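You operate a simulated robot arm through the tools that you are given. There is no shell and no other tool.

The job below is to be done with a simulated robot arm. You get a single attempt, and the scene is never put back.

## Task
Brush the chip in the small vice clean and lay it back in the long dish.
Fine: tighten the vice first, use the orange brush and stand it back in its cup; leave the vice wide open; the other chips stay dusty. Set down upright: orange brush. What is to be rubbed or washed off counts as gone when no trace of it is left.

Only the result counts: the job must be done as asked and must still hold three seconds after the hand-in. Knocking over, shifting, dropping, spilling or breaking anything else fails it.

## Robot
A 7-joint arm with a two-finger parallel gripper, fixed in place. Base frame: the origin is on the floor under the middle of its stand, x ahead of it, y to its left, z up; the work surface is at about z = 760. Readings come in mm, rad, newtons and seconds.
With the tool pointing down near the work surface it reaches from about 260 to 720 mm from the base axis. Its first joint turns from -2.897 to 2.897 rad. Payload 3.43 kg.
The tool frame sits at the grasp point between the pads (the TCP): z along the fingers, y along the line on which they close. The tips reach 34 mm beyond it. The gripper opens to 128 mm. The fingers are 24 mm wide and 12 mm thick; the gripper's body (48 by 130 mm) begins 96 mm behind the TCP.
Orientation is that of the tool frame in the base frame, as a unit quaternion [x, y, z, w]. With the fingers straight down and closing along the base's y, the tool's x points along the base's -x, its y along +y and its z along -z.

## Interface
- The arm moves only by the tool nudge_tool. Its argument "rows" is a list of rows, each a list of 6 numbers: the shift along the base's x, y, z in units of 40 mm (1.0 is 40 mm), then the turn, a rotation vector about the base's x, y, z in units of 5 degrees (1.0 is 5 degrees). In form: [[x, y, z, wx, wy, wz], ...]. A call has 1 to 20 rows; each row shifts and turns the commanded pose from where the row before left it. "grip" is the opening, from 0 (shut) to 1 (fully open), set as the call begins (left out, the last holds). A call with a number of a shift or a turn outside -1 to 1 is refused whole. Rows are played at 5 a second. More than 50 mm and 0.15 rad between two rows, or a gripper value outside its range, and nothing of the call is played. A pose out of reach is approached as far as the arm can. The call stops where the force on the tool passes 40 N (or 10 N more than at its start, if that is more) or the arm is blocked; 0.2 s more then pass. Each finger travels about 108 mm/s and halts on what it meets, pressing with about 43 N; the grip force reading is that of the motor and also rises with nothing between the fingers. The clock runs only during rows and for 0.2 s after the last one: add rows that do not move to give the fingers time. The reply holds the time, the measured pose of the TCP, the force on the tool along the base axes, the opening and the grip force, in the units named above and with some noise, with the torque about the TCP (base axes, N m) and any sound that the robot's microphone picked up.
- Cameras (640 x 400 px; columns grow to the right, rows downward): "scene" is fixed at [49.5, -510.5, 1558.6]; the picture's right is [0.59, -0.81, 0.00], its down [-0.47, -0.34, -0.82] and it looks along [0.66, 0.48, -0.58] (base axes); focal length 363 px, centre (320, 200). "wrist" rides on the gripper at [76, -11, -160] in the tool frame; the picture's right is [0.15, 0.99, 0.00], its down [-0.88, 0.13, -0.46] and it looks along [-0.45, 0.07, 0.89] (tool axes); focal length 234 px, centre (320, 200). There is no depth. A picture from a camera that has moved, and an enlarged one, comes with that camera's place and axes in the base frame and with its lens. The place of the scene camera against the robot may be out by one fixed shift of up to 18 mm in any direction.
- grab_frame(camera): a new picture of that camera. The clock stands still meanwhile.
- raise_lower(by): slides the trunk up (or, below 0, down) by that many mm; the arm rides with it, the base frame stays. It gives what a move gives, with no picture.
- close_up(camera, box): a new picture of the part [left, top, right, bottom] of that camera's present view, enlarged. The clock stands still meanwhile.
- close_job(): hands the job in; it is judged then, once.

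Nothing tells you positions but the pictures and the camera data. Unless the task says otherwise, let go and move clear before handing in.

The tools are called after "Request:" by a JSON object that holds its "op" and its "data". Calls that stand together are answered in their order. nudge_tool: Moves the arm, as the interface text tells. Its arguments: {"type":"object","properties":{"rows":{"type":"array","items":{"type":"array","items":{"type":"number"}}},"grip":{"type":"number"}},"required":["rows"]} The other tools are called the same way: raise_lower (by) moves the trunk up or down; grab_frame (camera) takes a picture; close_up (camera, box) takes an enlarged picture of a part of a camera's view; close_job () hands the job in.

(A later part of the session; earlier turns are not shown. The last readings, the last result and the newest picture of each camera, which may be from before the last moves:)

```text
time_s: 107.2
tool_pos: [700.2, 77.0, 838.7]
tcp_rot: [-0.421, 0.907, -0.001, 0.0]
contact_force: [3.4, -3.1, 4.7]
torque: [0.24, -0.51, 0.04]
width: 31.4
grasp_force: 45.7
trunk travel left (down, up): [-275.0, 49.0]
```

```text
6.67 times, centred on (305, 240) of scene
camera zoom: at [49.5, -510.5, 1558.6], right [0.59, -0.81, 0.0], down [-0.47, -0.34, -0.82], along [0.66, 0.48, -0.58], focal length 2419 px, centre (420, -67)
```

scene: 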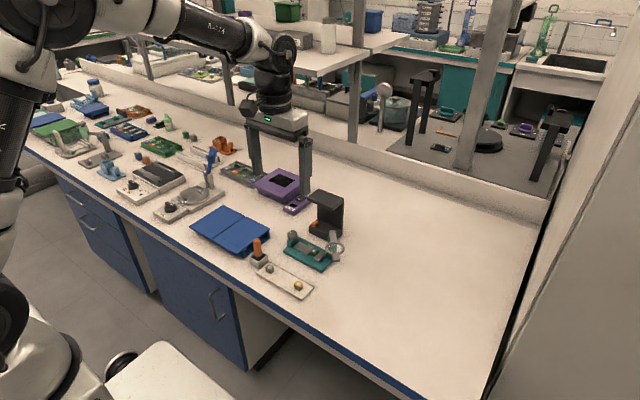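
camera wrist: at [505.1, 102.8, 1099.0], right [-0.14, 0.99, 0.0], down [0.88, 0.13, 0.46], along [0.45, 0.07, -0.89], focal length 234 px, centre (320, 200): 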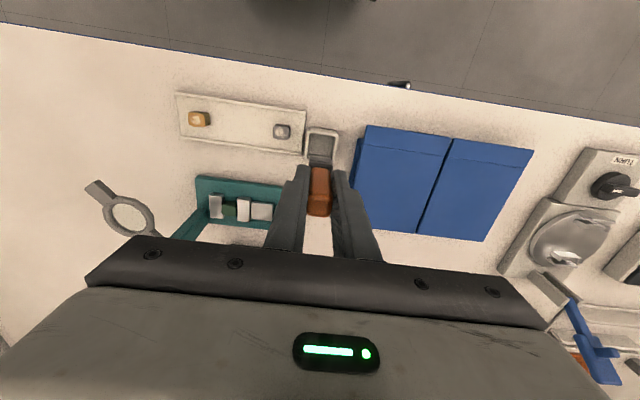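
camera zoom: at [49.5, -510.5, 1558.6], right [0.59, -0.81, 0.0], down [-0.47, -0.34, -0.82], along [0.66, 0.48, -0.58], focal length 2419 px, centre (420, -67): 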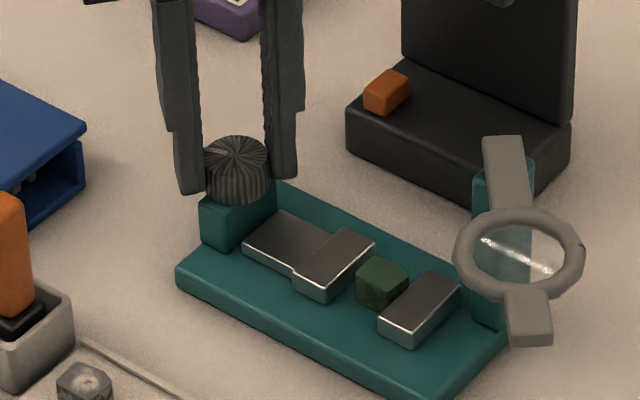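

It's still opening freely. Continuing.

Request:
{"op": "nudge_tool", "data": {"rows": [[0, 0, 0, 0, 0, 1], [0, 0, 0, 0, 0, 1], [0, 0, 0, 0, 0, 1], [0, 0, 0, 0, 0, 1], [0, 0, 0, 0, 0, 0]], "grip": 0}}

Request:
{"op": "nudge_tool", "data": {"rows": [[0, 0, 0, 0, 0, 1], [0, 0, 0, 0, 0, 1], [0, 0, 0, 0, 0, 1], [0, 0, 0, 0, 0, 0]], "grip": 0}}

Request:
{"op": "close_up", "data": {"camera": "wrist", "box": [200, 110, 440, 260]}}

Request:
{"op": "close_up", "data": {"camera": "scene", "box": [270, 210, 340, 270]}}

```text
time_s: 108.4
tool_pos: [699.9, 76.3, 837.2]
tcp_rot: [-0.574, 0.819, -0.001, 0.001]
contact_force: [4.2, 0.5, 4.7]
torque: [0.77, -0.48, -0.04]
width: 31.3
grasp_force: 44.6
trunk travel left (down, up): [-275.0, 49.0]
```

```text
time_s: 109.4
tool_pos: [699.5, 76.8, 838.3]
tcp_rot: [-0.675, 0.738, 0.0, 0.0]
contact_force: [4.2, -0.1, 4.8]
torque: [0.52, -0.26, -0.01]
width: 31.2
grasp_force: 45.5
trunk travel left (down, up): [-275.0, 49.0]
```

```text
2.67 times, centred on (320, 185) of wrist
camera zoom: at [704.0, 0.7, 998.2], right [-1.0, -0.06, 0.0], down [-0.05, 0.89, 0.46], along [-0.03, 0.45, -0.89], focal length 624 px, centre (320, 240)
```

zoom: 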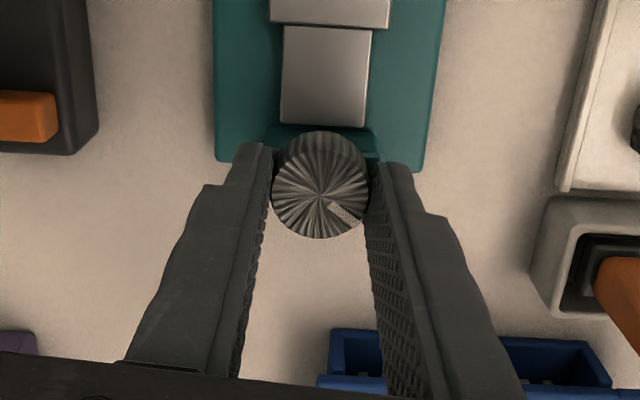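

```text
6.67 times, centred on (305, 240) of scene
camera zoom: at [49.5, -510.5, 1558.6], right [0.59, -0.81, 0.0], down [-0.47, -0.34, -0.82], along [0.66, 0.48, -0.58], focal length 2419 px, centre (420, -67)
```

zoom: 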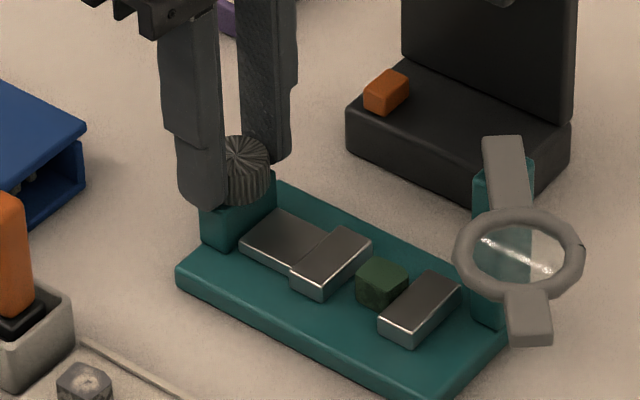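

It keeps opening with no stop yet. Continuing in small calls.

Request:
{"op": "nudge_tool", "data": {"rows": [[0, 0, 0, 0, 0, 1], [0, 0, 0, 0, 0, 1], [0, 0, 0, 0, 0, 1], [0, 0, 0, 0, 0, 0]], "grip": 0}}

Request:
{"op": "nudge_tool", "data": {"rows": [[0, 0, 0, 0, 0, 1], [0, 0, 0, 0, 0, 1], [0, 0, 0, 0, 0, 1], [0, 0, 0, 0, 0, 0]], "grip": 0}}

Request:
{"op": "close_up", "data": {"camera": "wrist", "box": [200, 110, 440, 260]}}

Request:
{"op": "close_up", "data": {"camera": "scene", "box": [270, 210, 340, 270]}}

```text
time_s: 110.4
tool_pos: [698.9, 76.9, 837.2]
tcp_rot: [0.766, -0.643, 0.0, 0.0]
contact_force: [3.0, 1.7, 6.1]
torque: [-0.31, -0.1, -0.01]
width: 31.0
grasp_force: 44.9
trunk travel left (down, up): [-275.0, 49.0]
```

```text
time_s: 111.4
tool_pos: [699.9, 77.1, 838.0]
tcp_rot: [0.843, -0.538, 0.001, -0.001]
contact_force: [0.7, 2.4, 7.2]
torque: [0.04, 0.01, 0.01]
width: 31.2
grasp_force: 44.8
trunk travel left (down, up): [-275.0, 49.0]
```

```text
2.67 times, centred on (320, 185) of wrist
camera zoom: at [741.2, 13.0, 998.2], right [-0.84, -0.55, 0.0], down [-0.49, 0.74, 0.46], along [-0.25, 0.38, -0.89], focal length 624 px, centre (320, 240)
```

zoom: 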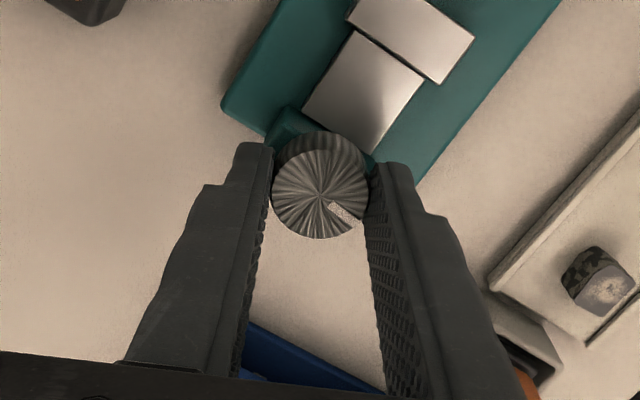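

```text
6.67 times, centred on (305, 240) of scene
camera zoom: at [49.5, -510.5, 1558.6], right [0.59, -0.81, 0.0], down [-0.47, -0.34, -0.82], along [0.66, 0.48, -0.58], focal length 2419 px, centre (420, -67)
```

zoom: 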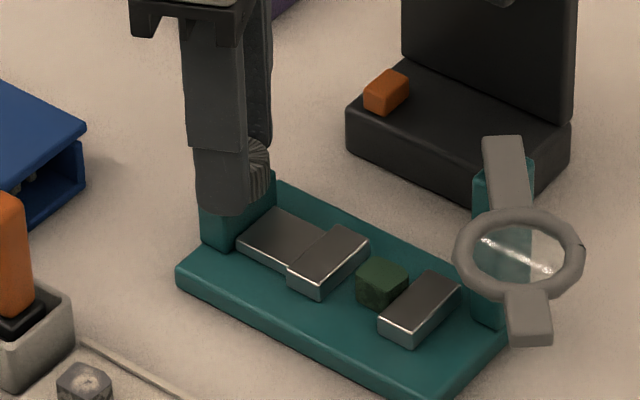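

The wrist is nearing its limit at +115°. I'll release, check that the knob stays, then wind the open gripper back for another bite.

Request:
{"op": "nudge_tool", "data": {"rows": [[0, 0, 0, 0, 0, 0], [0, 0, 0, 0, 0, 0]], "grip": 0.45}}

Request:
{"op": "close_up", "data": {"camera": "wrist", "box": [200, 110, 440, 260]}}

Request:
{"op": "nudge_tool", "data": {"rows": [[0, 0, 0, 0, 0, -1], [0, 0, 0, 0, 0, -1], [0, 0, 0, 0, 0, -1], [0, 0, 0, 0, 0, -1], [0, 0, 0, 0, 0, -1], [0, 0, 0, 0, 0, -1], [0, 0, 0, 0, 0, -1], [0, 0, 0, 0, 0, -1], [0, 0, 0, 0, 0, -1], [0, 0, 0, 0, 0, -1], [0, 0, 0, 0, 0, -1], [0, 0, 0, 0, 0, -1], [0, 0, 0, 0, 0, -1], [0, 0, 0, 0, 0, -1], [0, 0, 0, 0, 0, -1], [0, 0, 0, 0, 0, -1], [0, 0, 0, 0, 0, -1], [0, 0, 0, 0, 0, -1], [0, 0, 0, 0, 0, -1], [0, 0, 0, 0, 0, -1]], "grip": 0.45}}

Request:
{"op": "nudge_tool", "data": {"rows": [[0, 0, 0, 0, 0, -1], [0, 0, 0, 0, 0, -1], [0, 0, 0, 0, 0, -1], [0, 0, 0, 0, 0, -1], [0, 0, 0, 0, 0, -1], [0, 0, 0, 0, 0, -1], [0, 0, 0, 0, 0, -1], [0, 0, 0, 0, 0, -1], [0, 0, 0, 0, 0, -1], [0, 0, 0, 0, 0, -1], [0, 0, 0, 0, 0, -1], [0, 0, 0, 0, 0, -1], [0, 0, 0, 0, 0, -1], [0, 0, 0, 0, 0, -1], [0, 0, 0, 0, 0, -1], [0, 0, 0, 0, 0, -1], [0, 0, 0, 0, 0, -1], [0, 0, 0, 0, 0, -1], [0, 0, 0, 0, 0, -1], [0, 0, 0, 0, 0, 0]], "grip": 0.45}}

Request:
{"op": "close_up", "data": {"camera": "wrist", "box": [200, 110, 440, 260]}}

Request:
{"op": "close_up", "data": {"camera": "scene", "box": [270, 210, 340, 270]}}

```text
time_s: 112.0
tool_pos: [699.8, 76.6, 837.1]
tcp_rot: [0.843, -0.538, 0.0, 0.001]
contact_force: [1.0, 0.2, -0.5]
torque: [0.01, -0.02, 0.0]
width: 57.5
grasp_force: 0.0
trunk travel left (down, up): [-275.0, 49.0]
```

```text
2.67 times, centred on (320, 185) of wrist
camera zoom: at [741.3, 12.9, 997.3], right [-0.84, -0.55, 0.0], down [-0.49, 0.74, 0.46], along [-0.25, 0.38, -0.89], focal length 624 px, centre (320, 240)
```

zoom: 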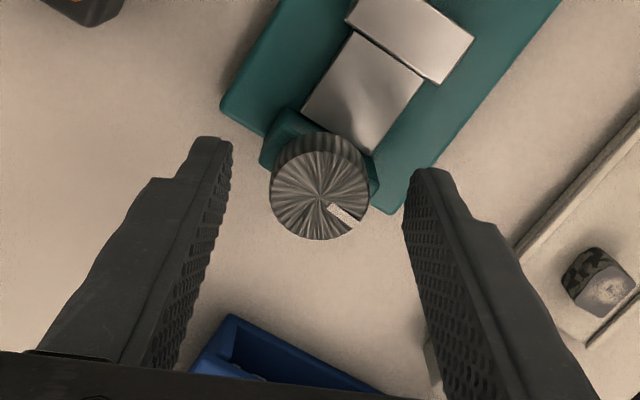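

```text
time_s: 116.2
tool_pos: [699.9, 77.7, 837.5]
tcp_rot: [-0.129, 0.992, -0.001, 0.0]
contact_force: [-0.1, -0.3, 0.1]
torque: [-0.01, -0.01, 0.01]
width: 57.7
grasp_force: 0.0
trunk travel left (down, up): [-275.0, 49.0]
```

```text
time_s: 120.4
tool_pos: [700.0, 75.8, 837.4]
tcp_rot: [0.645, 0.765, 0.0, 0.0]
contact_force: [0.0, -0.5, 0.1]
torque: [0.02, 0.02, 0.02]
width: 57.7
grasp_force: 0.1
trunk travel left (down, up): [-275.0, 49.0]
```

```text
2.67 times, centred on (320, 185) of wrist
camera zoom: at [675.4, 149.7, 997.7], right [0.95, 0.31, 0.0], down [0.28, -0.85, 0.46], along [0.14, -0.43, -0.89], focal length 624 px, centre (320, 240)
```

zoom: 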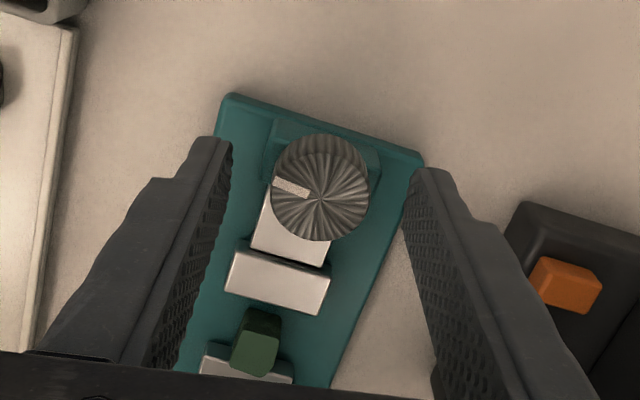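

```text
6.67 times, centred on (305, 240) of scene
camera zoom: at [49.5, -510.5, 1558.6], right [0.59, -0.81, 0.0], down [-0.47, -0.34, -0.82], along [0.66, 0.48, -0.58], focal length 2419 px, centre (420, -67)
```

zoom: 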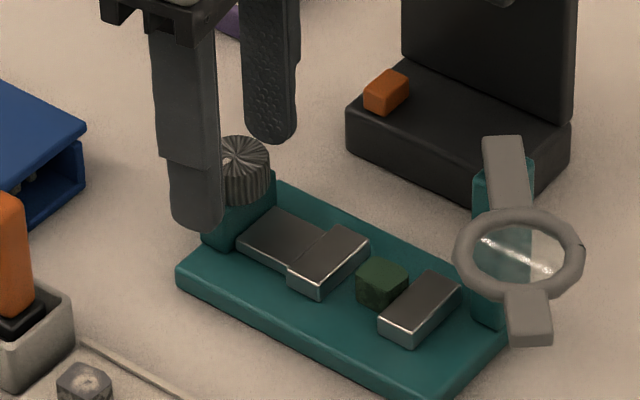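

The knob held its place. I'll grip again and keep opening toward the stop.

Request:
{"op": "nudge_tool", "data": {"rows": [[0, 0.02, 0, 0, 0, 0], [0, 0, 0, 0, 0, 0], [0, 0, 0, 0, 0, 0]], "grip": 0}}

Request:
{"op": "nudge_tool", "data": {"rows": [[0, 0, 0, 0, 0, 1], [0, 0, 0, 0, 0, 1], [0, 0, 0, 0, 0, 1], [0, 0, 0, 0, 0, 1], [0, 0, 0, 0, 0, 0]], "grip": 0}}

Request:
{"op": "nudge_tool", "data": {"rows": [[0, 0, 0, 0, 0, 1], [0, 0, 0, 0, 0, 1], [0, 0, 0, 0, 0, 1], [0, 0, 0, 0, 0, 1], [0, 0, 0, 0, 0, 0]], "grip": 0}}

Request:
{"op": "close_up", "data": {"camera": "wrist", "box": [200, 110, 440, 260]}}

Request:
{"op": "close_up", "data": {"camera": "scene", "box": [270, 210, 340, 270]}}

```text
time_s: 121.2
tool_pos: [700.4, 77.6, 837.6]
tcp_rot: [0.644, 0.765, 0.0, -0.001]
contact_force: [-0.6, -3.0, 1.5]
torque: [0.19, 0.11, 0.01]
width: 31.4
grasp_force: 45.6
trunk travel left (down, up): [-275.0, 49.0]
```

```text
time_s: 122.4
tool_pos: [699.9, 77.7, 837.2]
tcp_rot: [0.501, 0.866, -0.001, 0.0]
contact_force: [-5.4, -0.5, 3.2]
torque: [0.01, 0.22, -0.59]
width: 31.2
grasp_force: 45.7
trunk travel left (down, up): [-275.0, 49.0]
```

```text
time_s: 123.6
tool_pos: [700.2, 76.5, 837.4]
tcp_rot: [0.342, 0.94, 0.001, 0.0]
contact_force: [-6.6, -3.3, 5.4]
torque: [-0.32, 0.18, -0.64]
width: 31.6
grasp_force: 44.8
trunk travel left (down, up): [-275.0, 49.0]
```

```text
2.67 times, centred on (320, 185) of wrist
camera zoom: at [633.8, 117.4, 998.2], right [0.52, 0.85, 0.0], down [0.76, -0.47, 0.46], along [0.39, -0.24, -0.89], focal length 624 px, centre (320, 240)
```

zoom: 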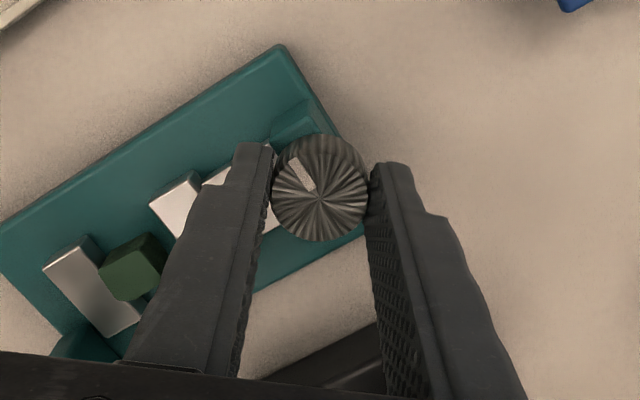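

```text
6.67 times, centred on (305, 240) of scene
camera zoom: at [49.5, -510.5, 1558.6], right [0.59, -0.81, 0.0], down [-0.47, -0.34, -0.82], along [0.66, 0.48, -0.58], focal length 2419 px, centre (420, -67)
```

zoom: 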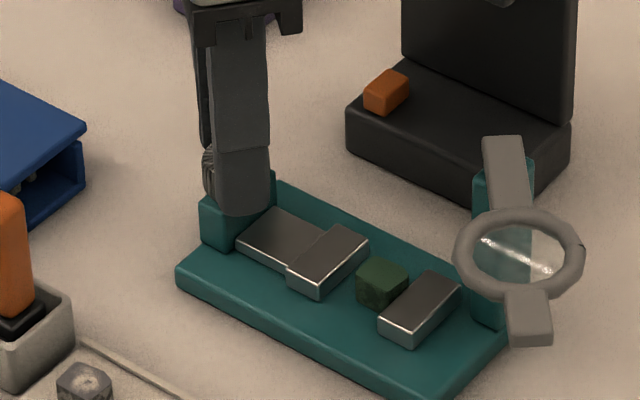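

The stop is reached (torque -0.6 N·m, fingers starting to slip), so the vice is fully open. Before releasing I'll unwind slightly until the torque is near zero, so it doesn't spring back.

Request:
{"op": "nudge_tool", "data": {"rows": [[0, 0, 0, 0, 0, -0.6], [0, 0, 0, 0, 0, 0]], "grip": 0}}

Request:
{"op": "nudge_tool", "data": {"rows": [[0, 0, 0, 0, 0, -0.6], [0, 0, 0, 0, 0, 0]], "grip": 0}}

```text
time_s: 124.2
tool_pos: [699.7, 77.7, 836.3]
tcp_rot: [0.367, 0.93, 0.0, 0.0]
contact_force: [-6.4, -5.2, 5.5]
torque: [-0.47, 0.1, 0.0]
width: 31.4
grasp_force: 45.2
trunk travel left (down, up): [-275.0, 49.0]
```

```text
time_s: 124.8
tool_pos: [700.0, 76.1, 837.0]
tcp_rot: [0.392, 0.92, 0.0, 0.0]
contact_force: [-7.1, -6.1, 4.8]
torque: [-0.61, -0.15, -0.02]
width: 31.4
grasp_force: 45.0
trunk travel left (down, up): [-275.0, 49.0]
```

Torque is back to zero. I'll return 3° to sit right at the stop without load and release.

Request:
{"op": "nudge_tool", "data": {"rows": [[0, 0, 0, 0, 0, 0.5], [0, 0, 0, 0, 0, 0]], "grip": 0}}

Request:
{"op": "nudge_tool", "data": {"rows": [[0, 0, 0, 0, 0, 0], [0, 0, 0, 0, 0, 0], [0, 0, 0, 0, 0, 0]], "grip": 0.45}}

Request:
{"op": "close_up", "data": {"camera": "wrist", "box": [200, 110, 440, 260]}}

Request:
{"op": "close_up", "data": {"camera": "scene", "box": [270, 210, 340, 270]}}

```text
time_s: 125.4
tool_pos: [699.0, 78.6, 838.0]
tcp_rot: [0.372, 0.928, -0.001, -0.001]
contact_force: [-8.0, -7.5, 3.9]
torque: [-0.67, -0.02, -0.02]
width: 31.5
grasp_force: 45.4
trunk travel left (down, up): [-275.0, 49.0]
```

```text
time_s: 126.2
tool_pos: [700.3, 77.0, 836.8]
tcp_rot: [0.371, 0.928, 0.0, 0.0]
contact_force: [-0.7, -0.1, -0.3]
torque: [0.0, -0.01, -0.02]
width: 57.5
grasp_force: 0.0
trunk travel left (down, up): [-275.0, 49.0]
```

```text
2.67 times, centred on (320, 185) of wrist
camera zoom: at [637.2, 122.1, 997.7], right [0.58, 0.82, 0.0], down [0.73, -0.51, 0.46], along [0.37, -0.26, -0.89], focal length 624 px, centre (320, 240)
```

zoom: 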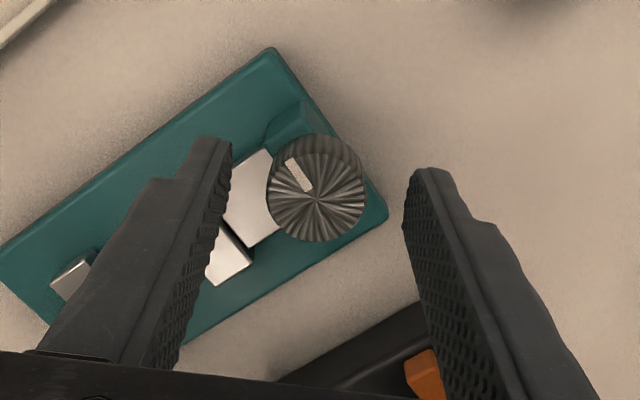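

```text
6.67 times, centred on (305, 240) of scene
camera zoom: at [49.5, -510.5, 1558.6], right [0.59, -0.81, 0.0], down [-0.47, -0.34, -0.82], along [0.66, 0.48, -0.58], focal length 2419 px, centre (420, -67)
```

zoom: 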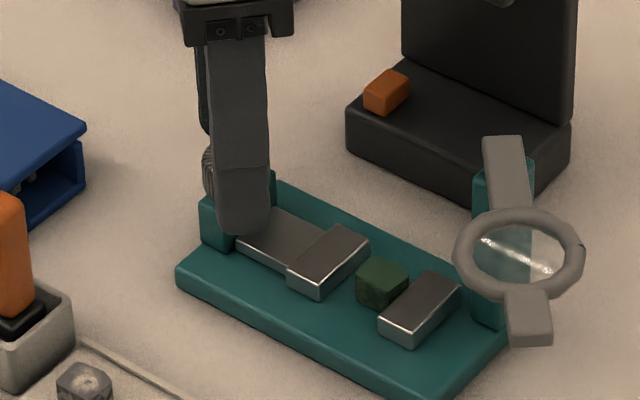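

The knob stays at the stop with no load, so the vice is wide open. Next is the chip: it must be pinched along x between the jaws. The black stand's top is close on the +x side, so I'll work a little short in x and let the far finger draw the chip toward me. I'll rise and look first.

Request:
{"op": "nudge_tool", "data": {"rows": [[0, 0, 0.6, 0, 0, 0], [0, 0, 0.6, 0, 0, 0], [0, 0, 0.6, 0, 0, 0], [-0.025, -0.2, 0, 0, 0, -1], [-0.025, -0.2, 0, 0, 0, -1], [-0.025, -0.2, 0, 0, 0, -1], [-0.025, -0.2, 0, 0, 0, -1], [-0.025, -0.2, 0, 0, 0, -1], [-0.025, -0.2, 0, 0, 0, -1], [-0.025, -0.2, 0, 0, 0, -1], [-0.025, -0.2, 0, 0, 0, -1], [-0.025, -0.2, 0, 0, 0, -1], [-0.025, -0.2, 0, 0, 0, -0.28], [0, 0, 0, 0, 0, 0]], "grip": 0.43}}

Request:
{"op": "grab_frame", "data": {"camera": "wrist"}}

Request:
{"op": "close_up", "data": {"camera": "wrist", "box": [250, 110, 400, 204]}}

Request:
{"op": "close_up", "data": {"camera": "scene", "box": [260, 170, 360, 270]}}

```text
time_s: 129.2
tool_pos: [690.2, -2.1, 909.4]
tcp_rot: [0.708, 0.706, -0.001, 0.0]
contact_force: [0.1, -0.2, -0.1]
torque: [0.0, -0.01, 0.01]
width: 55.3
grasp_force: 0.0
trunk travel left (down, up): [-275.0, 49.0]
```

```text
taken
camera wrist: at [678.5, 73.5, 1069.9], right [0.99, 0.15, 0.0], down [0.13, -0.88, 0.46], along [0.07, -0.45, -0.89], focal length 234 px, centre (320, 200)
```

wrist: 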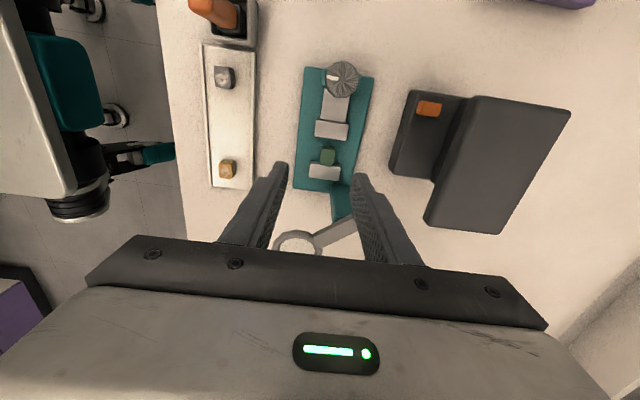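

```text
4.26 times, centred on (325, 157) of wrist
camera zoom: at [678.5, 73.5, 1069.9], right [0.99, 0.15, 0.0], down [0.13, -0.88, 0.46], along [0.07, -0.45, -0.89], focal length 996 px, centre (299, 383)
```

zoom: 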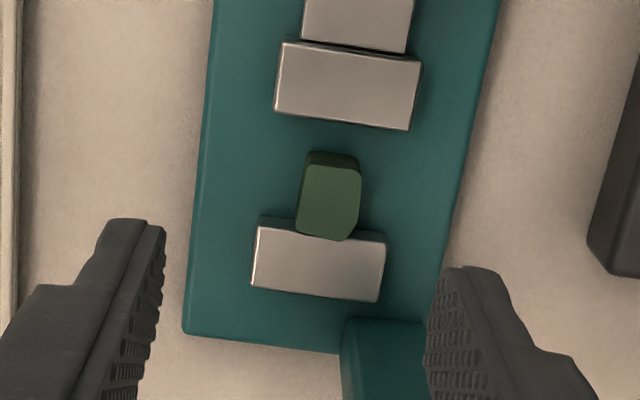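

```text
4.00 times, centred on (310, 220) of scene
camera zoom: at [49.5, -510.5, 1558.6], right [0.59, -0.81, 0.0], down [-0.47, -0.34, -0.82], along [0.66, 0.48, -0.58], focal length 1452 px, centre (360, 120)
```

zoom: 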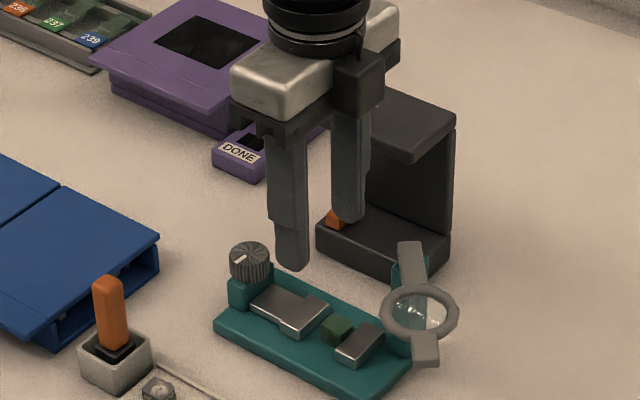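

The chip sits at (699.7, -9.7) against the fixed jaw, and the jaw gap runs from y≈-20 to +13 (33 mm). The stand's near edge is at x≈776. I'll set the fingers at (694, -4) so they fit between the jaws and descend.

Request:
{"op": "nudge_tool", "data": {"rows": [[0.1, -0.04, 0, 0, 0, 0], [0, 0, -0.7, 0, 0, 0], [0, 0, -0.7, 0, 0, 0], [0, 0, -0.6, 0, 0, 0], [0, 0, 0, 0, 0, 0]], "grip": 0.43}}

Request:
{"op": "close_up", "data": {"camera": "wrist", "box": [240, 110, 400, 210]}}

Request:
{"op": "close_up", "data": {"camera": "scene", "box": [280, 190, 350, 270]}}

```text
time_s: 130.4
tool_pos: [694.2, -4.5, 829.3]
tcp_rot: [0.707, 0.707, 0.0, 0.0]
contact_force: [0.2, 0.3, -0.2]
torque: [-0.02, -0.02, -0.01]
width: 55.0
grasp_force: 0.0
trunk travel left (down, up): [-275.0, 49.0]
```

```text
4.00 times, centred on (320, 160) of wrist
camera zoom: at [682.5, 71.7, 989.8], right [0.99, 0.15, 0.0], down [0.13, -0.88, 0.46], along [0.07, -0.45, -0.89], focal length 937 px, centre (320, 360)
```

zoom: 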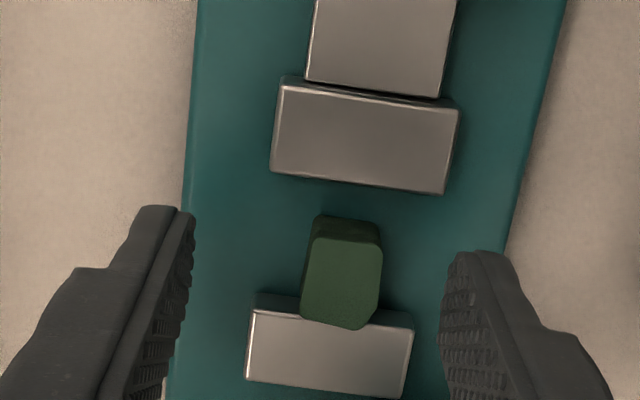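

```text
5.00 times, centred on (315, 230) of scene
camera zoom: at [49.5, -510.5, 1558.6], right [0.59, -0.81, 0.0], down [-0.47, -0.34, -0.82], along [0.66, 0.48, -0.58], focal length 1814 px, centre (345, 50)
```

zoom: 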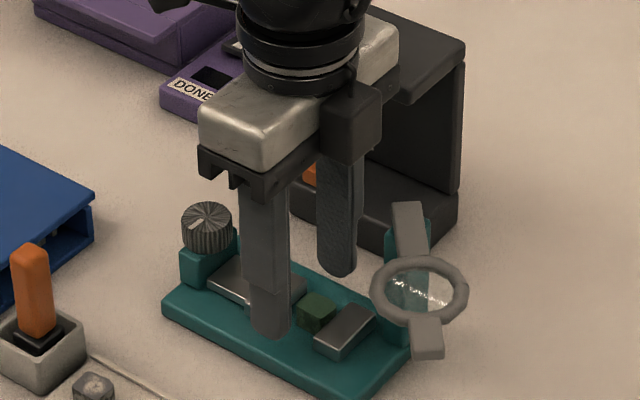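

The fingers are lined up with the gap between the jaws and the body is clear of the stand. I'll lower the rest of the way.

Request:
{"op": "nudge_tool", "data": {"rows": [[0, 0, -0.26, 0, 0, 0], [0, 0, -0.26, 0, 0, 0], [0, 0, 0, 0, 0, 0]], "grip": 0.43}}

Request:
{"op": "close_up", "data": {"camera": "wrist", "box": [240, 110, 400, 210]}}

Request:
{"op": "close_up", "data": {"camera": "scene", "box": [280, 190, 350, 270]}}

```text
time_s: 131.2
tool_pos: [693.4, -3.7, 807.2]
tcp_rot: [0.707, 0.707, 0.001, 0.0]
contact_force: [0.3, 0.2, -0.3]
torque: [-0.02, -0.02, 0.01]
width: 54.9
grasp_force: 0.0
trunk travel left (down, up): [-275.0, 49.0]
```

```text
4.00 times, centred on (320, 160) of wrist
camera zoom: at [682.1, 71.7, 968.5], right [0.99, 0.15, 0.0], down [0.13, -0.88, 0.46], along [0.07, -0.45, -0.89], focal length 937 px, centre (320, 360)
```

zoom: 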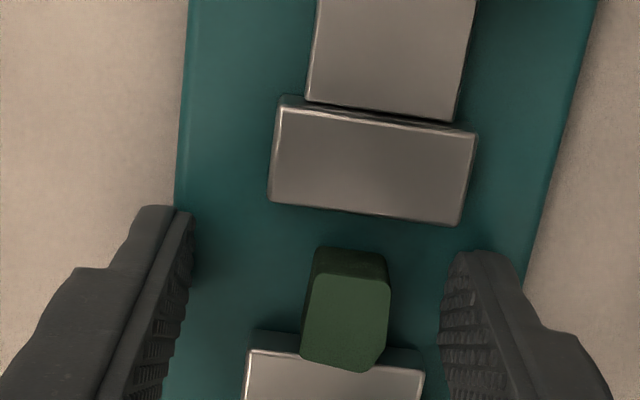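

```text
5.00 times, centred on (315, 230) of scene
camera zoom: at [49.5, -510.5, 1558.6], right [0.59, -0.81, 0.0], down [-0.47, -0.34, -0.82], along [0.66, 0.48, -0.58], focal length 1814 px, centre (345, 50)
```

zoom: 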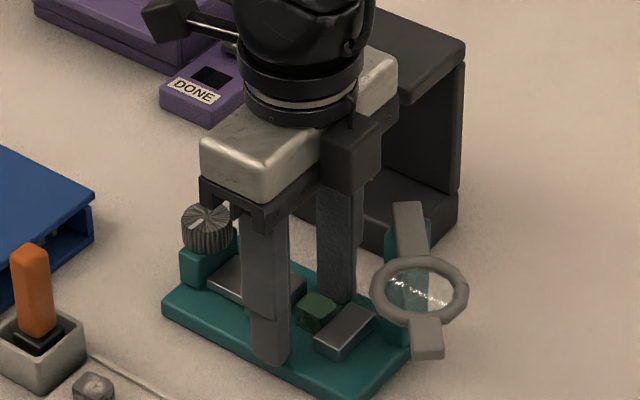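

The tips are at z≈773 with no contact. I'll close in stages so the chip is drawn in gently.

Request:
{"op": "nudge_tool", "data": {"rows": [[0, -0.025, 0, 0, 0, 0], [0, 0, 0, 0, 0, 0]], "grip": 0.25}}

Request:
{"op": "nudge_tool", "data": {"rows": [[0, 0, 0, 0, 0, 0]], "grip": 0.21}}

Request:
{"op": "close_up", "data": {"camera": "wrist", "box": [240, 110, 400, 210]}}

```text
time_s: 131.8
tool_pos: [693.6, -5.8, 808.5]
tcp_rot: [0.707, 0.707, 0.0, 0.0]
contact_force: [0.0, 0.2, 0.0]
torque: [-0.01, -0.03, -0.04]
width: 32.0
grasp_force: 0.0
trunk travel left (down, up): [-275.0, 49.0]
```

```text
time_s: 132.2
tool_pos: [693.9, -5.9, 807.6]
tcp_rot: [0.706, 0.708, 0.0, 0.0]
contact_force: [0.4, 0.9, 0.0]
torque: [-0.02, 0.01, -0.03]
width: 27.0
grasp_force: 0.0
trunk travel left (down, up): [-275.0, 49.0]
```

```text
4.00 times, centred on (320, 160) of wrist
camera zoom: at [682.1, 70.6, 968.6], right [0.99, 0.15, 0.0], down [0.13, -0.88, 0.46], along [0.07, -0.45, -0.89], focal length 937 px, centre (320, 360)
```

zoom: 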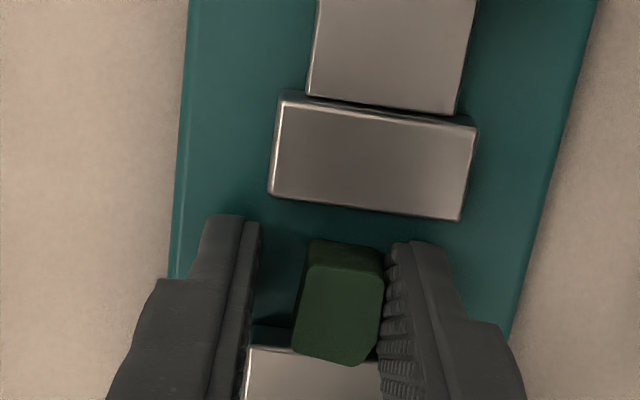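

The far finger has just met the chip. I'll finish closing.

Request:
{"op": "nudge_tool", "data": {"rows": [[0, 0, 0, 0, 0, 0]], "grip": 0.17}}

Request:
{"op": "nudge_tool", "data": {"rows": [[0, 0, 0, 0, 0, 0], [0, 0, 0, 0, 0, 0], [0, 0, 0, 0, 0, 0]], "grip": 0}}

Request:
{"op": "close_up", "data": {"camera": "wrist", "box": [240, 110, 400, 210]}}

Request:
{"op": "close_up", "data": {"camera": "scene", "box": [280, 210, 350, 270]}}

```text
time_s: 132.6
tool_pos: [694.6, -4.3, 807.6]
tcp_rot: [0.707, 0.707, 0.0, -0.001]
contact_force: [0.2, 0.2, 0.9]
torque: [0.0, 0.01, 0.01]
width: 21.8
grasp_force: 0.1
trunk travel left (down, up): [-275.0, 49.0]
```

```text
time_s: 133.4
tool_pos: [692.9, -5.0, 808.3]
tcp_rot: [0.707, 0.707, 0.0, -0.001]
contact_force: [0.3, 0.0, -1.3]
torque: [-0.03, 0.02, -0.01]
width: 16.3
grasp_force: 43.2
trunk travel left (down, up): [-275.0, 49.0]
```

```text
4.00 times, centred on (320, 160) of wrist
camera zoom: at [682.2, 70.6, 968.6], right [0.99, 0.15, 0.0], down [0.13, -0.88, 0.46], along [0.07, -0.45, -0.89], focal length 937 px, centre (320, 360)
```

zoom: 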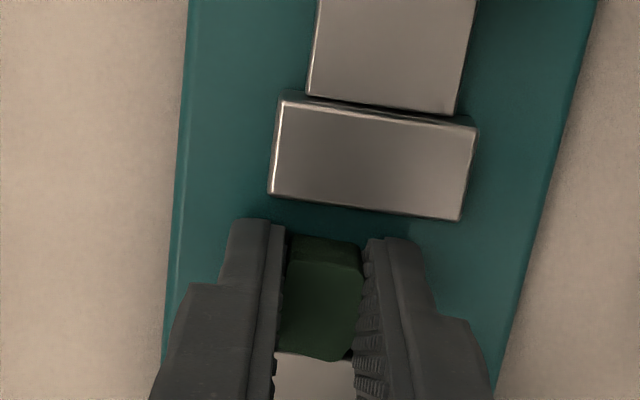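

```text
6.67 times, centred on (315, 240) of scene
camera zoom: at [49.5, -510.5, 1558.6], right [0.59, -0.81, 0.0], down [-0.47, -0.34, -0.82], along [0.66, 0.48, -0.58], focal length 2419 px, centre (353, -67)
```

zoom: 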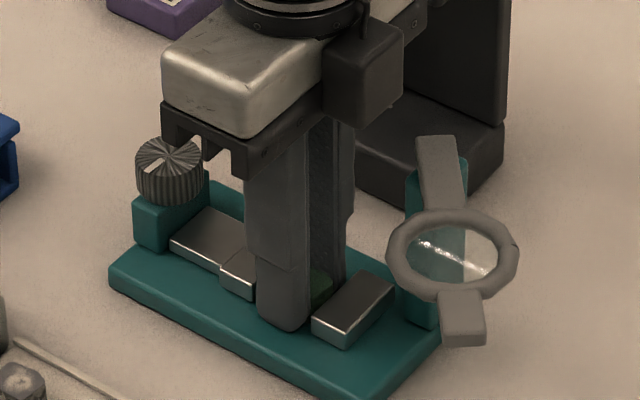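

The chip is held firmly at 16.3 mm wide. I'll lift straight up out of the jaws.

Request:
{"op": "nudge_tool", "data": {"rows": [[0, 0, 0.3, 0, 0, 0], [0, 0, 0.6, 0, 0, 0], [0, 0, 0.8, 0, 0, 0], [0, 0, 0.8, 0, 0, 0], [0, 0, 0, 0, 0, 0]], "grip": 0}}

Request:
{"op": "close_up", "data": {"camera": "wrist", "box": [240, 110, 400, 210]}}

Request:
{"op": "close_up", "data": {"camera": "scene", "box": [270, 170, 350, 270]}}

```text
time_s: 134.6
tool_pos: [693.5, -6.1, 908.0]
tcp_rot: [0.707, 0.707, 0.001, 0.0]
contact_force: [0.5, 0.3, -0.7]
torque: [0.01, -0.01, 0.0]
width: 15.4
grasp_force: 42.8
trunk travel left (down, up): [-275.0, 49.0]
```

```text
4.00 times, centred on (320, 160) of wrist
camera zoom: at [681.9, 70.5, 1069.0], right [0.99, 0.15, 0.0], down [0.13, -0.88, 0.46], along [0.07, -0.45, -0.89], focal length 937 px, centre (320, 360)
```

zoom: 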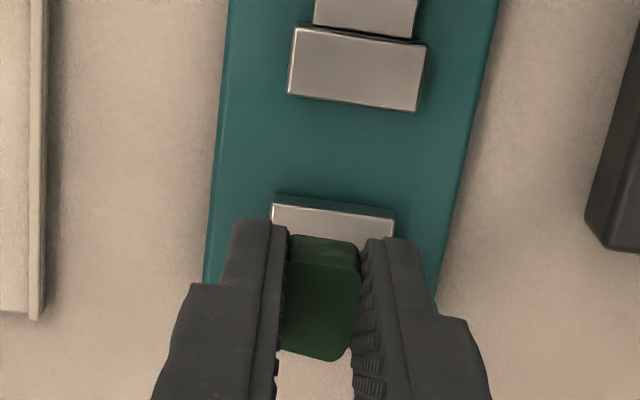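

```text
4.00 times, centred on (310, 220) of scene
camera zoom: at [49.5, -510.5, 1558.6], right [0.59, -0.81, 0.0], down [-0.47, -0.34, -0.82], along [0.66, 0.48, -0.58], focal length 1452 px, centre (360, 120)
```

zoom: 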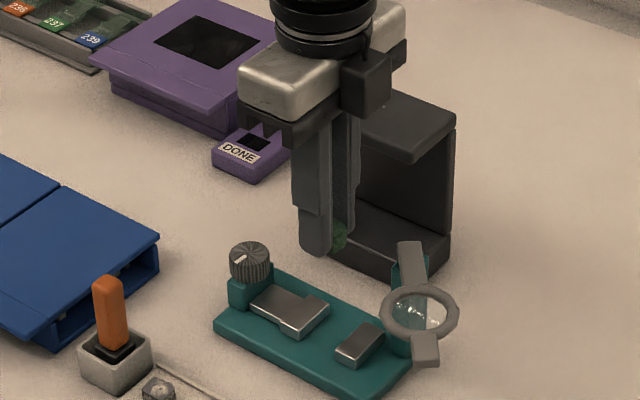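

The chip is clear of the vice, and vice, knob and lens are undisturbed. I'll carry it to the middle of the dish, aiming for chip centre (574, 7) between the two dusty chips, turning the gripper back to yaw 0 on the way.

Request:
{"op": "nudge_tool", "data": {"rows": [[-0.173, 0.016, 0, 0, 0, 1], [-0.173, 0.016, 0, 0, 0, 1], [-0.173, 0.016, 0, 0, 0, 1], [-0.173, 0.016, 0, 0, 0, 1], [-0.173, 0.016, 0, 0, 0, 1], [-0.173, 0.016, 0, 0, 0, 1], [-0.173, 0.016, 0, 0, 0, 1], [-0.173, 0.016, 0, 0, 0, 1], [-0.173, 0.016, 0, 0, 0, 1], [-0.173, 0.016, 0, 0, 0, 1], [-0.173, 0.016, 0, 0, 0, 1], [-0.173, 0.016, 0, 0, 0, 1], [-0.173, 0.016, 0, 0, 0, 1], [-0.173, 0.016, 0, 0, 0, 1], [-0.173, 0.016, 0, 0, 0, 1], [-0.173, 0.016, 0, 0, 0, 1], [-0.173, 0.016, 0, 0, 0, 1], [-0.173, 0.016, 0, 0, 0, 1], [0, 0, 0, 0, 0, 0]], "grip": 0}}

Request:
{"op": "grab_frame", "data": {"camera": "wrist"}}

Request:
{"op": "close_up", "data": {"camera": "wrist", "box": [220, 80, 420, 205]}}

Request:
{"op": "close_up", "data": {"camera": "scene", "box": [230, 200, 330, 300]}}

```text
time_s: 138.6
tool_pos: [569.4, 6.2, 908.0]
tcp_rot: [-0.001, 1.0, -0.001, 0.0]
contact_force: [-0.4, 0.0, -0.1]
torque: [0.0, -0.02, 0.02]
width: 15.7
grasp_force: 43.2
trunk travel left (down, up): [-275.0, 49.0]
```

```text
taken
camera wrist: at [493.8, -5.2, 1068.8], right [-0.15, 0.99, 0.0], down [0.88, 0.13, 0.46], along [0.45, 0.07, -0.89], focal length 234 px, centre (320, 200)
```

wrist: 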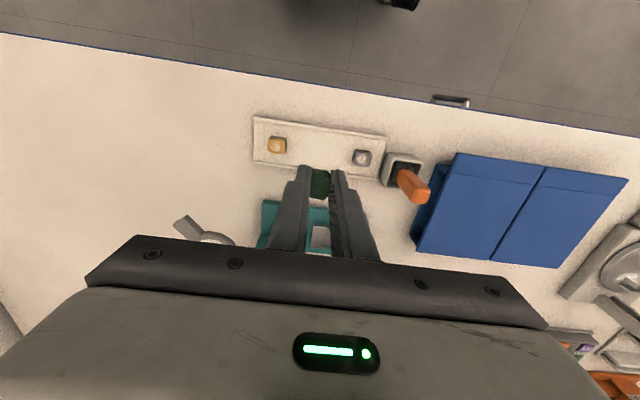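

```text
3.20 times, centred on (320, 142) of wrist
camera zoom: at [493.8, -5.2, 1068.8], right [-0.15, 0.99, 0.0], down [0.88, 0.13, 0.46], along [0.45, 0.07, -0.89], focal length 749 px, centre (320, 384)
```

zoom: 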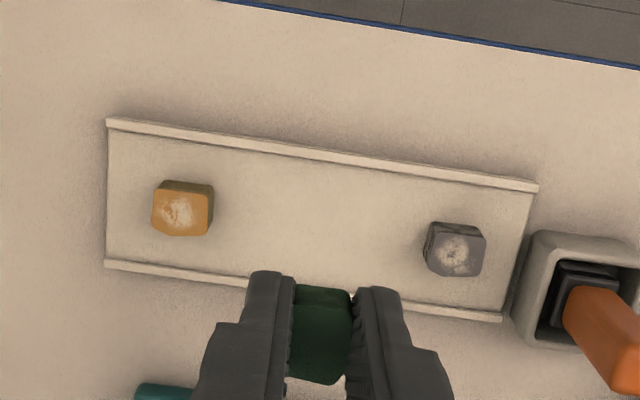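

```text
4.00 times, centred on (280, 250) of scene
camera zoom: at [49.5, -510.5, 1558.6], right [0.59, -0.81, 0.0], down [-0.47, -0.34, -0.82], along [0.66, 0.48, -0.58], focal length 1452 px, centre (480, 0)
```

zoom: 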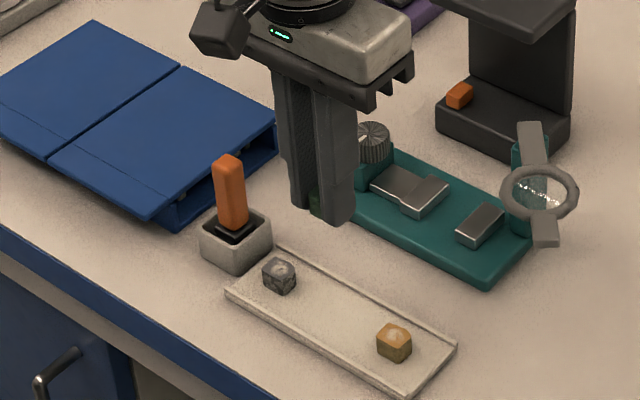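

The chip is over the dish, and its expected landing at (574.5, 6.5) is midway between the amber and grey chips. I'll descend and then creep until it touches.

Request:
{"op": "nudge_tool", "data": {"rows": [[0, 0, -0.8, 0, 0, 0], [0, 0, -0.8, 0, 0, 0], [0, 0, -0.6, 0, 0, 0], [0, 0, 0, 0, 0, 0]], "grip": 0}}

Request:
{"op": "close_up", "data": {"camera": "wrist", "box": [240, 110, 400, 210]}}

Request:
{"op": "close_up", "data": {"camera": "scene", "box": [250, 230, 320, 300]}}

```text
time_s: 139.6
tool_pos: [570.7, 4.5, 819.1]
tcp_rot: [0.0, 1.0, -0.001, 0.0]
contact_force: [0.4, 0.2, -1.1]
torque: [-0.02, 0.02, -0.02]
width: 15.6
grasp_force: 43.1
trunk travel left (down, up): [-275.0, 49.0]
```

```text
4.00 times, centred on (320, 160) of wrist
camera zoom: at [494.2, -5.4, 980.9], right [-0.15, 0.99, 0.0], down [0.88, 0.13, 0.46], along [0.45, 0.07, -0.89], focal length 937 px, centre (320, 360)
```

zoom: 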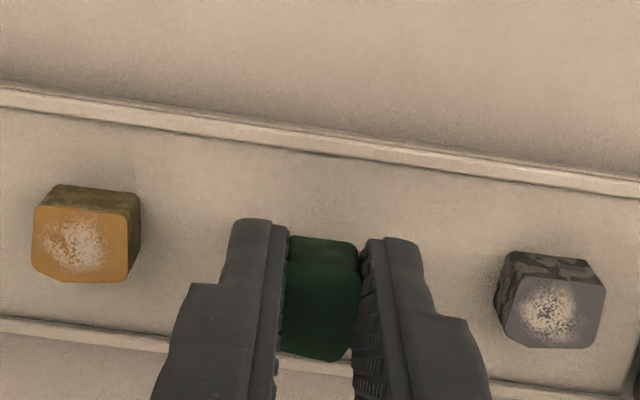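

```text
5.71 times, centred on (285, 265) of scene
camera zoom: at [49.5, -510.5, 1558.6], right [0.59, -0.81, 0.0], down [-0.47, -0.34, -0.82], along [0.66, 0.48, -0.58], focal length 2074 px, centre (520, -171)
```

zoom: 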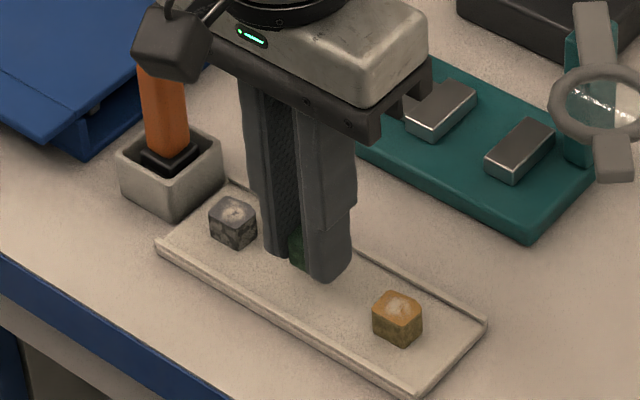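

Well placed, with about 50 mm to each neighbour. I'll creep down to touch.

Request:
{"op": "nudge_tool", "data": {"rows": [[0, 0, -0.15, 0, 0, 0], [0, 0, -0.15, 0, 0, 0], [0, 0, 0, 0, 0, 0]], "grip": 0}}

Request:
{"op": "nudge_tool", "data": {"rows": [[0, 0, -0.04, 0, 0, 0], [0, 0, 0, 0, 0, 0]], "grip": 0}}

Request:
{"op": "nudge_tool", "data": {"rows": [[0, 0, -0.03, 0, 0, 0], [0, 0, 0, 0, 0, 0]], "grip": 0}}

```text
time_s: 140.4
tool_pos: [569.3, 6.2, 808.3]
tcp_rot: [0.0, 1.0, -0.001, 0.0]
contact_force: [0.0, 1.1, -0.5]
torque: [0.0, 0.02, 0.03]
width: 16.0
grasp_force: 43.4
trunk travel left (down, up): [-275.0, 49.0]
```

```text
time_s: 141.0
tool_pos: [570.2, 4.7, 807.2]
tcp_rot: [0.0, 1.0, 0.0, 0.0]
contact_force: [-0.1, 0.1, -0.4]
torque: [-0.02, 0.02, -0.02]
width: 15.7
grasp_force: 42.9
trunk travel left (down, up): [-275.0, 49.0]
```

```text
time_s: 141.6
tool_pos: [569.9, 4.8, 806.2]
tcp_rot: [0.0, 1.0, 0.0, 0.0]
contact_force: [0.7, 1.0, -0.1]
torque: [0.02, 0.0, 0.01]
width: 16.0
grasp_force: 43.2
trunk travel left (down, up): [-275.0, 49.0]
```

No touch yet at TCP z≈805. Creeping further down.

Request:
{"op": "nudge_tool", "data": {"rows": [[0, 0, -0.025, 0, 0, 0], [0, 0, 0, 0, 0, 0]], "grip": 0}}

Request:
{"op": "nudge_tool", "data": {"rows": [[0, 0, -0.025, 0, 0, 0], [0, 0, 0, 0, 0, 0]], "grip": 0}}

Request:
{"op": "nudge_tool", "data": {"rows": [[0, 0, -0.025, 0, 0, 0], [0, 0, 0, 0, 0, 0]], "grip": 0}}

Request:
{"op": "close_up", "data": {"camera": "scene", "box": [265, 250, 305, 290]}}

```text
time_s: 142.2
tool_pos: [570.6, 5.9, 804.2]
tcp_rot: [-0.001, 1.0, 0.0, 0.0]
contact_force: [-0.6, -0.2, 0.3]
torque: [-0.01, 0.01, 0.0]
width: 15.8
grasp_force: 43.1
trunk travel left (down, up): [-275.0, 49.0]
```

```text
time_s: 142.8
tool_pos: [570.7, 5.5, 803.3]
tcp_rot: [0.0, 1.0, 0.001, -0.001]
contact_force: [0.0, 0.1, 0.2]
torque: [0.02, 0.0, -0.02]
width: 15.8
grasp_force: 42.9
trunk travel left (down, up): [-275.0, 49.0]
```

```text
time_s: 143.4
tool_pos: [570.0, 6.0, 803.3]
tcp_rot: [0.0, 1.0, 0.0, 0.0]
contact_force: [0.4, 0.0, -0.5]
torque: [-0.01, 0.04, 0.04]
width: 15.9
grasp_force: 42.6
trunk travel left (down, up): [-275.0, 49.0]
```

```text
10.00 times, centred on (285, 270) of scene
camera zoom: at [49.5, -510.5, 1558.6], right [0.59, -0.81, 0.0], down [-0.47, -0.34, -0.82], along [0.66, 0.48, -0.58], focal length 3629 px, centre (670, -500)
```

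zoom: 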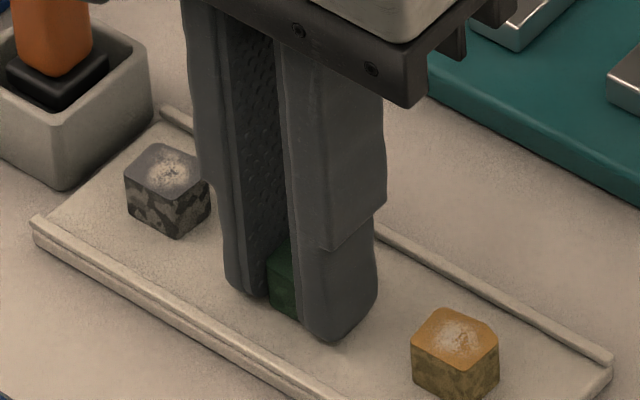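

Very close now. A few more 1 mm steps.

Request:
{"op": "nudge_tool", "data": {"rows": [[0, 0, -0.025, 0, 0, 0], [0, 0, 0, 0, 0, 0]], "grip": 0}}

Request:
{"op": "nudge_tool", "data": {"rows": [[0, 0, -0.025, 0, 0, 0], [0, 0, 0, 0, 0, 0]], "grip": 0}}

Request:
{"op": "close_up", "data": {"camera": "scene", "box": [265, 250, 305, 290]}}

```text
time_s: 144.0
tool_pos: [569.1, 6.4, 802.1]
tcp_rot: [0.0, 1.0, 0.001, 0.0]
contact_force: [-0.6, -0.1, -0.3]
torque: [-0.03, 0.01, -0.01]
width: 15.6
grasp_force: 42.9
trunk travel left (down, up): [-275.0, 49.0]
```

```text
time_s: 144.6
tool_pos: [571.2, 5.3, 801.4]
tcp_rot: [0.0, 1.0, 0.0, 0.0]
contact_force: [-1.0, -0.4, 7.4]
torque: [0.04, 0.11, 0.02]
width: 15.8
grasp_force: 42.5
trunk travel left (down, up): [-275.0, 49.0]
```

```text
10.00 times, centred on (285, 270) of scene
camera zoom: at [49.5, -510.5, 1558.6], right [0.59, -0.81, 0.0], down [-0.47, -0.34, -0.82], along [0.66, 0.48, -0.58], focal length 3629 px, centre (670, -500)
```

zoom: 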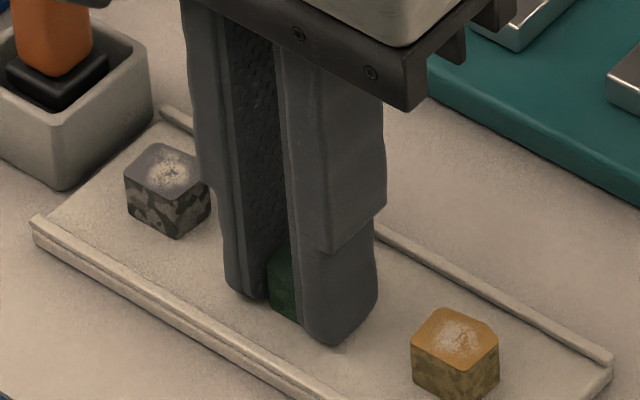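

It touched at about 7 N. I'll ease off half a millimetre and open the fingers a little to let go.

Request:
{"op": "nudge_tool", "data": {"rows": [[0, 0, 0.012, 0, 0, 0], [0, 0, 0, 0, 0, 0]], "grip": 0}}

Request:
{"op": "nudge_tool", "data": {"rows": [[0, 0, 0, 0, 0, 0], [0, 0, 0, 0, 0, 0]], "grip": 0.24}}

Request:
{"op": "close_up", "data": {"camera": "wrist", "box": [240, 110, 400, 210]}}

Request:
{"op": "close_up", "data": {"camera": "scene", "box": [265, 250, 305, 290]}}

```text
time_s: 145.2
tool_pos: [569.3, 5.8, 801.0]
tcp_rot: [0.0, 1.0, 0.0, 0.0]
contact_force: [-0.2, 2.1, 5.8]
torque: [0.08, 0.02, 0.03]
width: 15.6
grasp_force: 42.6
trunk travel left (down, up): [-275.0, 49.0]
```

```text
time_s: 145.8
tool_pos: [569.7, 4.5, 801.5]
tcp_rot: [0.0, 1.0, -0.001, -0.001]
contact_force: [0.7, -6.3, 6.1]
torque: [-0.03, 0.06, 0.09]
width: 27.1
grasp_force: 0.1
trunk travel left (down, up): [-275.0, 49.0]
```

```text
4.00 times, centred on (320, 160) of wrist
camera zoom: at [493.6, -6.2, 961.9], right [-0.15, 0.99, 0.0], down [0.88, 0.13, 0.46], along [0.45, 0.07, -0.89], focal length 937 px, centre (320, 360)
```

zoom: 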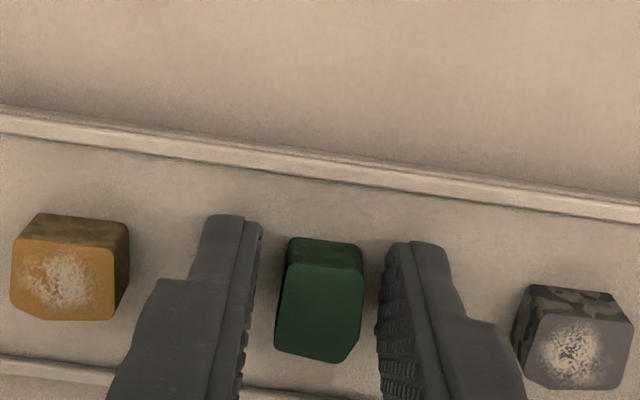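

```text
10.00 times, centred on (285, 270) of scene
camera zoom: at [49.5, -510.5, 1558.6], right [0.59, -0.81, 0.0], down [-0.47, -0.34, -0.82], along [0.66, 0.48, -0.58], focal length 3629 px, centre (670, -500)
```

zoom: 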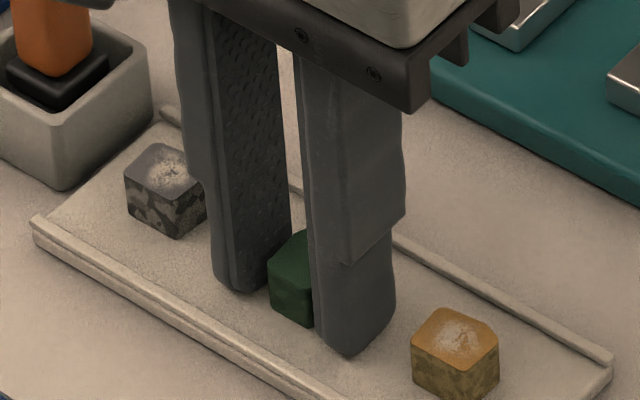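

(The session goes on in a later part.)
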